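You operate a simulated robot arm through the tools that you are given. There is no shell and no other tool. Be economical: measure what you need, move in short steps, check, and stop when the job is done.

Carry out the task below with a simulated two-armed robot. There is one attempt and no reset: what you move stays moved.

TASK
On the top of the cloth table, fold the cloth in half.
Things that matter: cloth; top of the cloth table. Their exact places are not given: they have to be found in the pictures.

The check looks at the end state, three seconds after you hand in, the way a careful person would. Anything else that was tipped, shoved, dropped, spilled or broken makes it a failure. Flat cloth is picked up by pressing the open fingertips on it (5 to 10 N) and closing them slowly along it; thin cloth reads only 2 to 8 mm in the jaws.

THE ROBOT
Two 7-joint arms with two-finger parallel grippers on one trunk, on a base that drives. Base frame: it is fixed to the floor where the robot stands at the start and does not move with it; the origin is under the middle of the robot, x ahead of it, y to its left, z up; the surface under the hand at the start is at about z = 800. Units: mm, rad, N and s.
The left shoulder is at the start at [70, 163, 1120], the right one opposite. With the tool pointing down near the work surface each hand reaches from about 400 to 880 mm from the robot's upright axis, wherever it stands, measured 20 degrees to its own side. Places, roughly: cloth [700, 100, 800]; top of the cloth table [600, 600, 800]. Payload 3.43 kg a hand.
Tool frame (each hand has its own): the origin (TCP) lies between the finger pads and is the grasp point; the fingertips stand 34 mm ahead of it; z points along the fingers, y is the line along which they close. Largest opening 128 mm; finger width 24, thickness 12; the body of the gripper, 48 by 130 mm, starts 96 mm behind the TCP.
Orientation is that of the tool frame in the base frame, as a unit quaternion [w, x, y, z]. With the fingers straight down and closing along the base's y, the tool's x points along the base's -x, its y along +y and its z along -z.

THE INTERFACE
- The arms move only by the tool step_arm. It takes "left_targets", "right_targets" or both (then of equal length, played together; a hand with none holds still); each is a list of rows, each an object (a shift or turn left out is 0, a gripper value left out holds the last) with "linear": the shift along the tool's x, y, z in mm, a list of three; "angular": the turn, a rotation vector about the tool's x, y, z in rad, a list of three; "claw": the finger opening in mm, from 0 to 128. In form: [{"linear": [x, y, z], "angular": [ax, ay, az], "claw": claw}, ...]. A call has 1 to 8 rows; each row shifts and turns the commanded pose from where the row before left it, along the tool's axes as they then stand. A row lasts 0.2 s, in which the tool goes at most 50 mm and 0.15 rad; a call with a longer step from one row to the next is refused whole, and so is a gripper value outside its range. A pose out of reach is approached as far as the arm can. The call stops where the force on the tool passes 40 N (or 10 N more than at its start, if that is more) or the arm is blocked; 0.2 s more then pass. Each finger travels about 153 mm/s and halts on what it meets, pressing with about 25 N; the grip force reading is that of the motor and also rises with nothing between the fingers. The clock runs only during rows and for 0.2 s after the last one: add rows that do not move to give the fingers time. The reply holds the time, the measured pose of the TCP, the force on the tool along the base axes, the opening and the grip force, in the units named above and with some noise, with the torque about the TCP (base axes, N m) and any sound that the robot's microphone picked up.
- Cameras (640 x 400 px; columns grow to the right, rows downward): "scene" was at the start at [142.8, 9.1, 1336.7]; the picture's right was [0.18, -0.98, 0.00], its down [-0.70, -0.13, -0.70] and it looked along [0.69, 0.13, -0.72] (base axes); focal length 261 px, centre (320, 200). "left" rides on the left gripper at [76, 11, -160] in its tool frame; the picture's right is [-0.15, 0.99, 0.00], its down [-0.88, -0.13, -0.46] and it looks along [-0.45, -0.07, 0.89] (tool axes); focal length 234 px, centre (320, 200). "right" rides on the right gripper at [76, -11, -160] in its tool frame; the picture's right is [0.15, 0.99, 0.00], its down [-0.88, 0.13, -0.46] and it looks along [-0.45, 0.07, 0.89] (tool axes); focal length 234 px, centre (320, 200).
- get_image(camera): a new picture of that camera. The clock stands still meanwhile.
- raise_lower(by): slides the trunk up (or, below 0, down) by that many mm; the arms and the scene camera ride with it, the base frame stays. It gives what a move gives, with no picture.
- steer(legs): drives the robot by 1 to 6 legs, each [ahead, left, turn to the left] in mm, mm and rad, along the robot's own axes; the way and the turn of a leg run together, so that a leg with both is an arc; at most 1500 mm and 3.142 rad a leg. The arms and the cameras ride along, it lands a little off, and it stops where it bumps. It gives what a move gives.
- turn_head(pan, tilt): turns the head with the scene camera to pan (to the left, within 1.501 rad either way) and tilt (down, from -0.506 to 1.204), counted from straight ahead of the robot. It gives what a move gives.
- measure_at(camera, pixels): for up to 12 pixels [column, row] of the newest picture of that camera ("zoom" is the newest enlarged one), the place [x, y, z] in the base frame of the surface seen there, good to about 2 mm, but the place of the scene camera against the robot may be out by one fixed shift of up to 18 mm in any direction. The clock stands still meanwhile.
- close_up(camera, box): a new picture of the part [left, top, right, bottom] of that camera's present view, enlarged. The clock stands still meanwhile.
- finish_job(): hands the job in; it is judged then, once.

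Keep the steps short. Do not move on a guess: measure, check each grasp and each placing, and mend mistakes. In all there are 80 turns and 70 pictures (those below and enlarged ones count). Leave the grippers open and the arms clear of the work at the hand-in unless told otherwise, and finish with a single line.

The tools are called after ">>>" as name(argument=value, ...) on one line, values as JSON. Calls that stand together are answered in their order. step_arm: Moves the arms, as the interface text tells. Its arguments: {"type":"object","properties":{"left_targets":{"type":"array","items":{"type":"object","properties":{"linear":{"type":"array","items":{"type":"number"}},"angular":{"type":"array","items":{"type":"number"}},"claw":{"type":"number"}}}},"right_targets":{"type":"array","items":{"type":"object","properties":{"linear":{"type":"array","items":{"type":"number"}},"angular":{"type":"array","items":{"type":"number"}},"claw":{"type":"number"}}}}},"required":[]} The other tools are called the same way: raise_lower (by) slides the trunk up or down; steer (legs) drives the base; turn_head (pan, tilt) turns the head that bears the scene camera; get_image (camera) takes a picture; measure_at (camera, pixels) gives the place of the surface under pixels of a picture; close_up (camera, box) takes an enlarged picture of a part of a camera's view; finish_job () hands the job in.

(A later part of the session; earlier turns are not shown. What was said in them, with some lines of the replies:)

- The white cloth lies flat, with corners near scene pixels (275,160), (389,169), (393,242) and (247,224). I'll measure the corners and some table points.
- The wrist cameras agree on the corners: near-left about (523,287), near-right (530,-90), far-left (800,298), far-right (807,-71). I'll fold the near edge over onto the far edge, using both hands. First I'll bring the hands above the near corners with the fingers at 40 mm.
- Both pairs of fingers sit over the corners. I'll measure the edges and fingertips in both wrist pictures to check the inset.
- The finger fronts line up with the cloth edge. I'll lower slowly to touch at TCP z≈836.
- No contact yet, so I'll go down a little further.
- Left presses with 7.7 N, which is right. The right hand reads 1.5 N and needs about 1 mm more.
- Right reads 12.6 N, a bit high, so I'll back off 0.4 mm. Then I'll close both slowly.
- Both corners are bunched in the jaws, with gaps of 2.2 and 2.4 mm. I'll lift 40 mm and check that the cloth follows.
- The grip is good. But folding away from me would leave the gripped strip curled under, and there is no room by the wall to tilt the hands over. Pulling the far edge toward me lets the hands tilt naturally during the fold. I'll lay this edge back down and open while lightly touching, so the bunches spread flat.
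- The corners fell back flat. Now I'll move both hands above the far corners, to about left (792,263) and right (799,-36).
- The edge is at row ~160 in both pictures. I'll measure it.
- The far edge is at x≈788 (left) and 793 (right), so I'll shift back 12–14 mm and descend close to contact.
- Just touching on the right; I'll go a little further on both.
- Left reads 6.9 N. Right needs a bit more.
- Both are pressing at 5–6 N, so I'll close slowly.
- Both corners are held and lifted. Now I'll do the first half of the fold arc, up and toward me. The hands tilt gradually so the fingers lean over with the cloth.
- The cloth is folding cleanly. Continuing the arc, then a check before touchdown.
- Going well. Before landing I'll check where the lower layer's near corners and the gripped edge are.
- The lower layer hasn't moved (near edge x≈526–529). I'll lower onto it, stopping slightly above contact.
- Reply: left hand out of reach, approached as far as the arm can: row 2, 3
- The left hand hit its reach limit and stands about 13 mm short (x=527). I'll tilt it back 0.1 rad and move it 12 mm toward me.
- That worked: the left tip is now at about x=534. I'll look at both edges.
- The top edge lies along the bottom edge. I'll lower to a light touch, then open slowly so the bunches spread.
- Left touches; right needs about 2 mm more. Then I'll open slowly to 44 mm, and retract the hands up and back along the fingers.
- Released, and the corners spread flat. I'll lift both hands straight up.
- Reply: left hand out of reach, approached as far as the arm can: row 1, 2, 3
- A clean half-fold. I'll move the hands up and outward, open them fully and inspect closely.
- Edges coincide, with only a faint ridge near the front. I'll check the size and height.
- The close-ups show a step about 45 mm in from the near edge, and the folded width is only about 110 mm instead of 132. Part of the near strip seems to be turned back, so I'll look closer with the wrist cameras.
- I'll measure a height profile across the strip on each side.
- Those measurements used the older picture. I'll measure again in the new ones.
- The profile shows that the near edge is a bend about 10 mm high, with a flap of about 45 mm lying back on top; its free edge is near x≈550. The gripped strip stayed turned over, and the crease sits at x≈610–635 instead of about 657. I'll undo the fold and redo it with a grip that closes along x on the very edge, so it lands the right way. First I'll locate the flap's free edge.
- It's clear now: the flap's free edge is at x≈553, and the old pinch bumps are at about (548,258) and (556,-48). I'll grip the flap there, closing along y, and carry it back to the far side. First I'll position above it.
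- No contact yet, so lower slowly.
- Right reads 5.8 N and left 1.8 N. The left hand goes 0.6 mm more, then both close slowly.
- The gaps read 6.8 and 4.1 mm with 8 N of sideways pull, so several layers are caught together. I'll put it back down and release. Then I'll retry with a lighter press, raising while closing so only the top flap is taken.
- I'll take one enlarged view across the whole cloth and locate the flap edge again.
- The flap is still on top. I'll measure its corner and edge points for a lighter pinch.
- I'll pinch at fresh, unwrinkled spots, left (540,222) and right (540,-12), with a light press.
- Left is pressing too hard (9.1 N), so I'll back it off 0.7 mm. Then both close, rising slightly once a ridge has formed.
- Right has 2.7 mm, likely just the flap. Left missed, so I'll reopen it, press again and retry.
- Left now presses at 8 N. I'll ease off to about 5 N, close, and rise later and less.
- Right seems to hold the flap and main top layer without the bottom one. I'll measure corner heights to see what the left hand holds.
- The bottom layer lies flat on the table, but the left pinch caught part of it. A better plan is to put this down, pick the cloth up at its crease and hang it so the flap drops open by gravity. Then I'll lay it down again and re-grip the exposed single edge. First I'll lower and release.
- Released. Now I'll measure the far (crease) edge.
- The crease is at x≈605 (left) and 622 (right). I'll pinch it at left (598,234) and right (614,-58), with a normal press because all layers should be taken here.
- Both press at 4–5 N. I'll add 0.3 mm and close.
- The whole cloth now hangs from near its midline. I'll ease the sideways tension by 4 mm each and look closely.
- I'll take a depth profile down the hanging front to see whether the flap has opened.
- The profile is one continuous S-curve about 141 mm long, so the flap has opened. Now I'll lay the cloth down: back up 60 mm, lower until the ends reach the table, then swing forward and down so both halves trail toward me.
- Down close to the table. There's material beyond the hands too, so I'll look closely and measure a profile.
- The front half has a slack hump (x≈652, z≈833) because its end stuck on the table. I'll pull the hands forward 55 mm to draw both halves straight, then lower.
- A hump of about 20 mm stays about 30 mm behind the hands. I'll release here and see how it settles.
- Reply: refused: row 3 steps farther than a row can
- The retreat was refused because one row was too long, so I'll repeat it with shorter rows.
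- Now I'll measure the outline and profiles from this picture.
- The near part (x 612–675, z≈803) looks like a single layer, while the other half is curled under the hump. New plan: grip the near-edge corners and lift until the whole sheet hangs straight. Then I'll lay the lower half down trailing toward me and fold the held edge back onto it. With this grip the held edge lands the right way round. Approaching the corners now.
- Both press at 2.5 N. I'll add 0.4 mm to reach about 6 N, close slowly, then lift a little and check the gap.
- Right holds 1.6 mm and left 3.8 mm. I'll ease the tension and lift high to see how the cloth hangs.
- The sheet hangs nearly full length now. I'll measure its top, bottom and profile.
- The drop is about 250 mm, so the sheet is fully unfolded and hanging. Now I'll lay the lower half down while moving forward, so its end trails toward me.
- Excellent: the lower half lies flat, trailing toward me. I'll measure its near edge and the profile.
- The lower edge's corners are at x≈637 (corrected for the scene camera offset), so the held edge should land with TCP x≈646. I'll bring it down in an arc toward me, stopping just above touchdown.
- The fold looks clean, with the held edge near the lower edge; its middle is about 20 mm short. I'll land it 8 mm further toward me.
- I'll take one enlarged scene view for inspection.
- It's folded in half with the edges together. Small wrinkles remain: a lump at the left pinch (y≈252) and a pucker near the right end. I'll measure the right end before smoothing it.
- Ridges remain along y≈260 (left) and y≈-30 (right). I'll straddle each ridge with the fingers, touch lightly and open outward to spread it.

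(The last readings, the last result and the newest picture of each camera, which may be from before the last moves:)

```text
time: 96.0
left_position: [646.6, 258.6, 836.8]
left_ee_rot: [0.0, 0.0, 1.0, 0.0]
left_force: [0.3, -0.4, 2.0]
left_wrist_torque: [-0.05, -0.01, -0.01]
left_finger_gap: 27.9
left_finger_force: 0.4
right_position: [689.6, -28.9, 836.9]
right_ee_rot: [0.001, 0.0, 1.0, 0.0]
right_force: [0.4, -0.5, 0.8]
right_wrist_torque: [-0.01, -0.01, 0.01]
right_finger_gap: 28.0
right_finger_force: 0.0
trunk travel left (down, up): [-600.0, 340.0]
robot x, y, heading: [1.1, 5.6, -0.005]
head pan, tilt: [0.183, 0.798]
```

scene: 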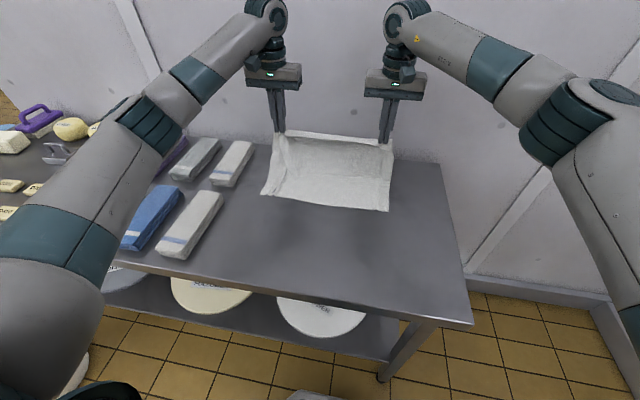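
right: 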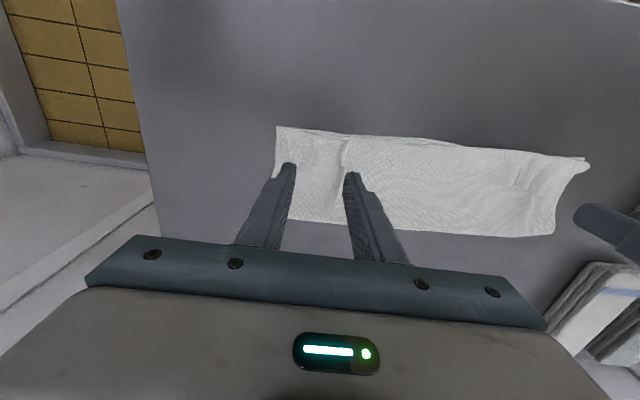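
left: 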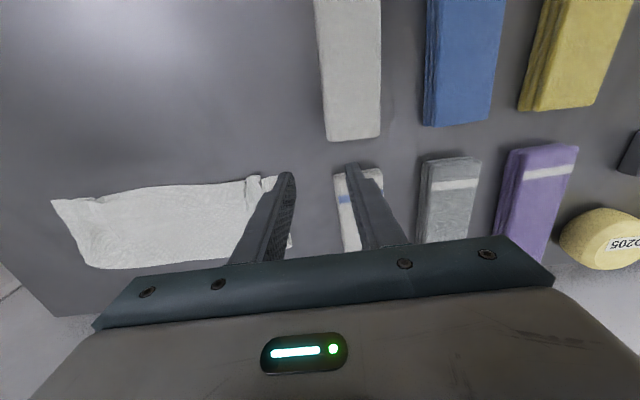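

Light contact on both. I'll press about 0.4–0.6 mm more and spread slowly, then lift straight off.

>>> step_arm(left_targets=[{"linear": [0, 0, 0.3]}, {"claw": 34}, {"claw": 40}, {"claw": 46}, {"claw": 52}, {"claw": 58}, {"claw": 62}, {}], right_targets=[{"linear": [0, 0, 0.6]}, {"claw": 35}, {"claw": 43}, {"claw": 51}, {"claw": 59}, {"claw": 67}, {"claw": 74}, {}])

>>> step_arm(left_targets=[{"linear": [0, 0, -15]}, {"linear": [0, 0, -35]}, {"linear": [10, 30, -30]}, {"linear": [20, 30, -25]}, {"linear": [10, 30, -30]}, {"linear": [0, 30, -20]}, {"claw": 128}, {}], right_targets=[{"linear": [0, 0, -15]}, {"linear": [0, 0, -35]}, {"linear": [20, -30, -30]}, {"linear": [25, -30, -25]}, {"linear": [25, -30, -25]}, {"linear": [25, -30, -20]}, {"claw": 128}, {}])

>>> close_up(camera="scene", box=[244, 150, 404, 250])

```text
time: 97.8
left_position: [646.6, 258.5, 837.1]
left_ee_rot: [0.001, 0.0, 1.0, 0.0]
left_force: [-0.4, 0.6, 2.4]
left_wrist_torque: [-0.05, 0.0, -0.01]
left_finger_gap: 61.6
left_finger_force: 0.1
right_position: [689.8, -28.9, 836.6]
right_ee_rot: [0.0, 0.001, 1.0, 0.0]
right_force: [0.2, -1.0, 4.1]
right_wrist_torque: [0.07, 0.01, 0.01]
right_finger_gap: 73.1
right_finger_force: 0.1
trunk travel left (down, up): [-600.0, 340.0]
robot x, y, heading: [1.9, -2.8, -0.002]
head pan, tilt: [0.183, 0.798]
```

```text
time: 99.6
left_position: [607.1, 380.8, 991.4]
left_ee_rot: [-0.001, 0.0, 1.0, 0.0]
left_force: [-0.4, -0.3, 0.0]
left_wrist_torque: [-0.01, 0.02, 0.01]
left_finger_gap: 127.9
left_finger_force: 0.1
right_position: [595.0, -148.1, 988.5]
right_ee_rot: [-0.001, 0.0, 1.0, 0.0]
right_force: [0.1, -0.9, 0.4]
right_wrist_torque: [-0.01, -0.03, -0.03]
right_finger_gap: 128.3
right_finger_force: 0.1
trunk travel left (down, up): [-600.0, 340.0]
robot x, y, heading: [-2.3, -0.3, 0.003]
head pan, tilt: [0.183, 0.798]
```

```text
4.00 times, centred on (324, 200) of scene
```

zoom: 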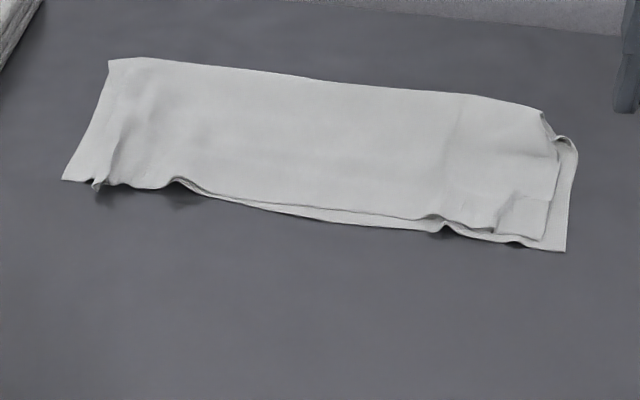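

The right end is smoother and the two halves match along their edges, with only slight waves left. The other items on the table look untouched, and the hands are open and clear. I'll hand in now, since more handling with one picture left could do more harm than good.

>>> finish_job()

```text
The job is handed in.
```

The cloth is folded in half on the cloth table, with its edges matching to within about 20 mm, slight waves on the left and a small turned-over corner on the right; the grippers are open and clear.
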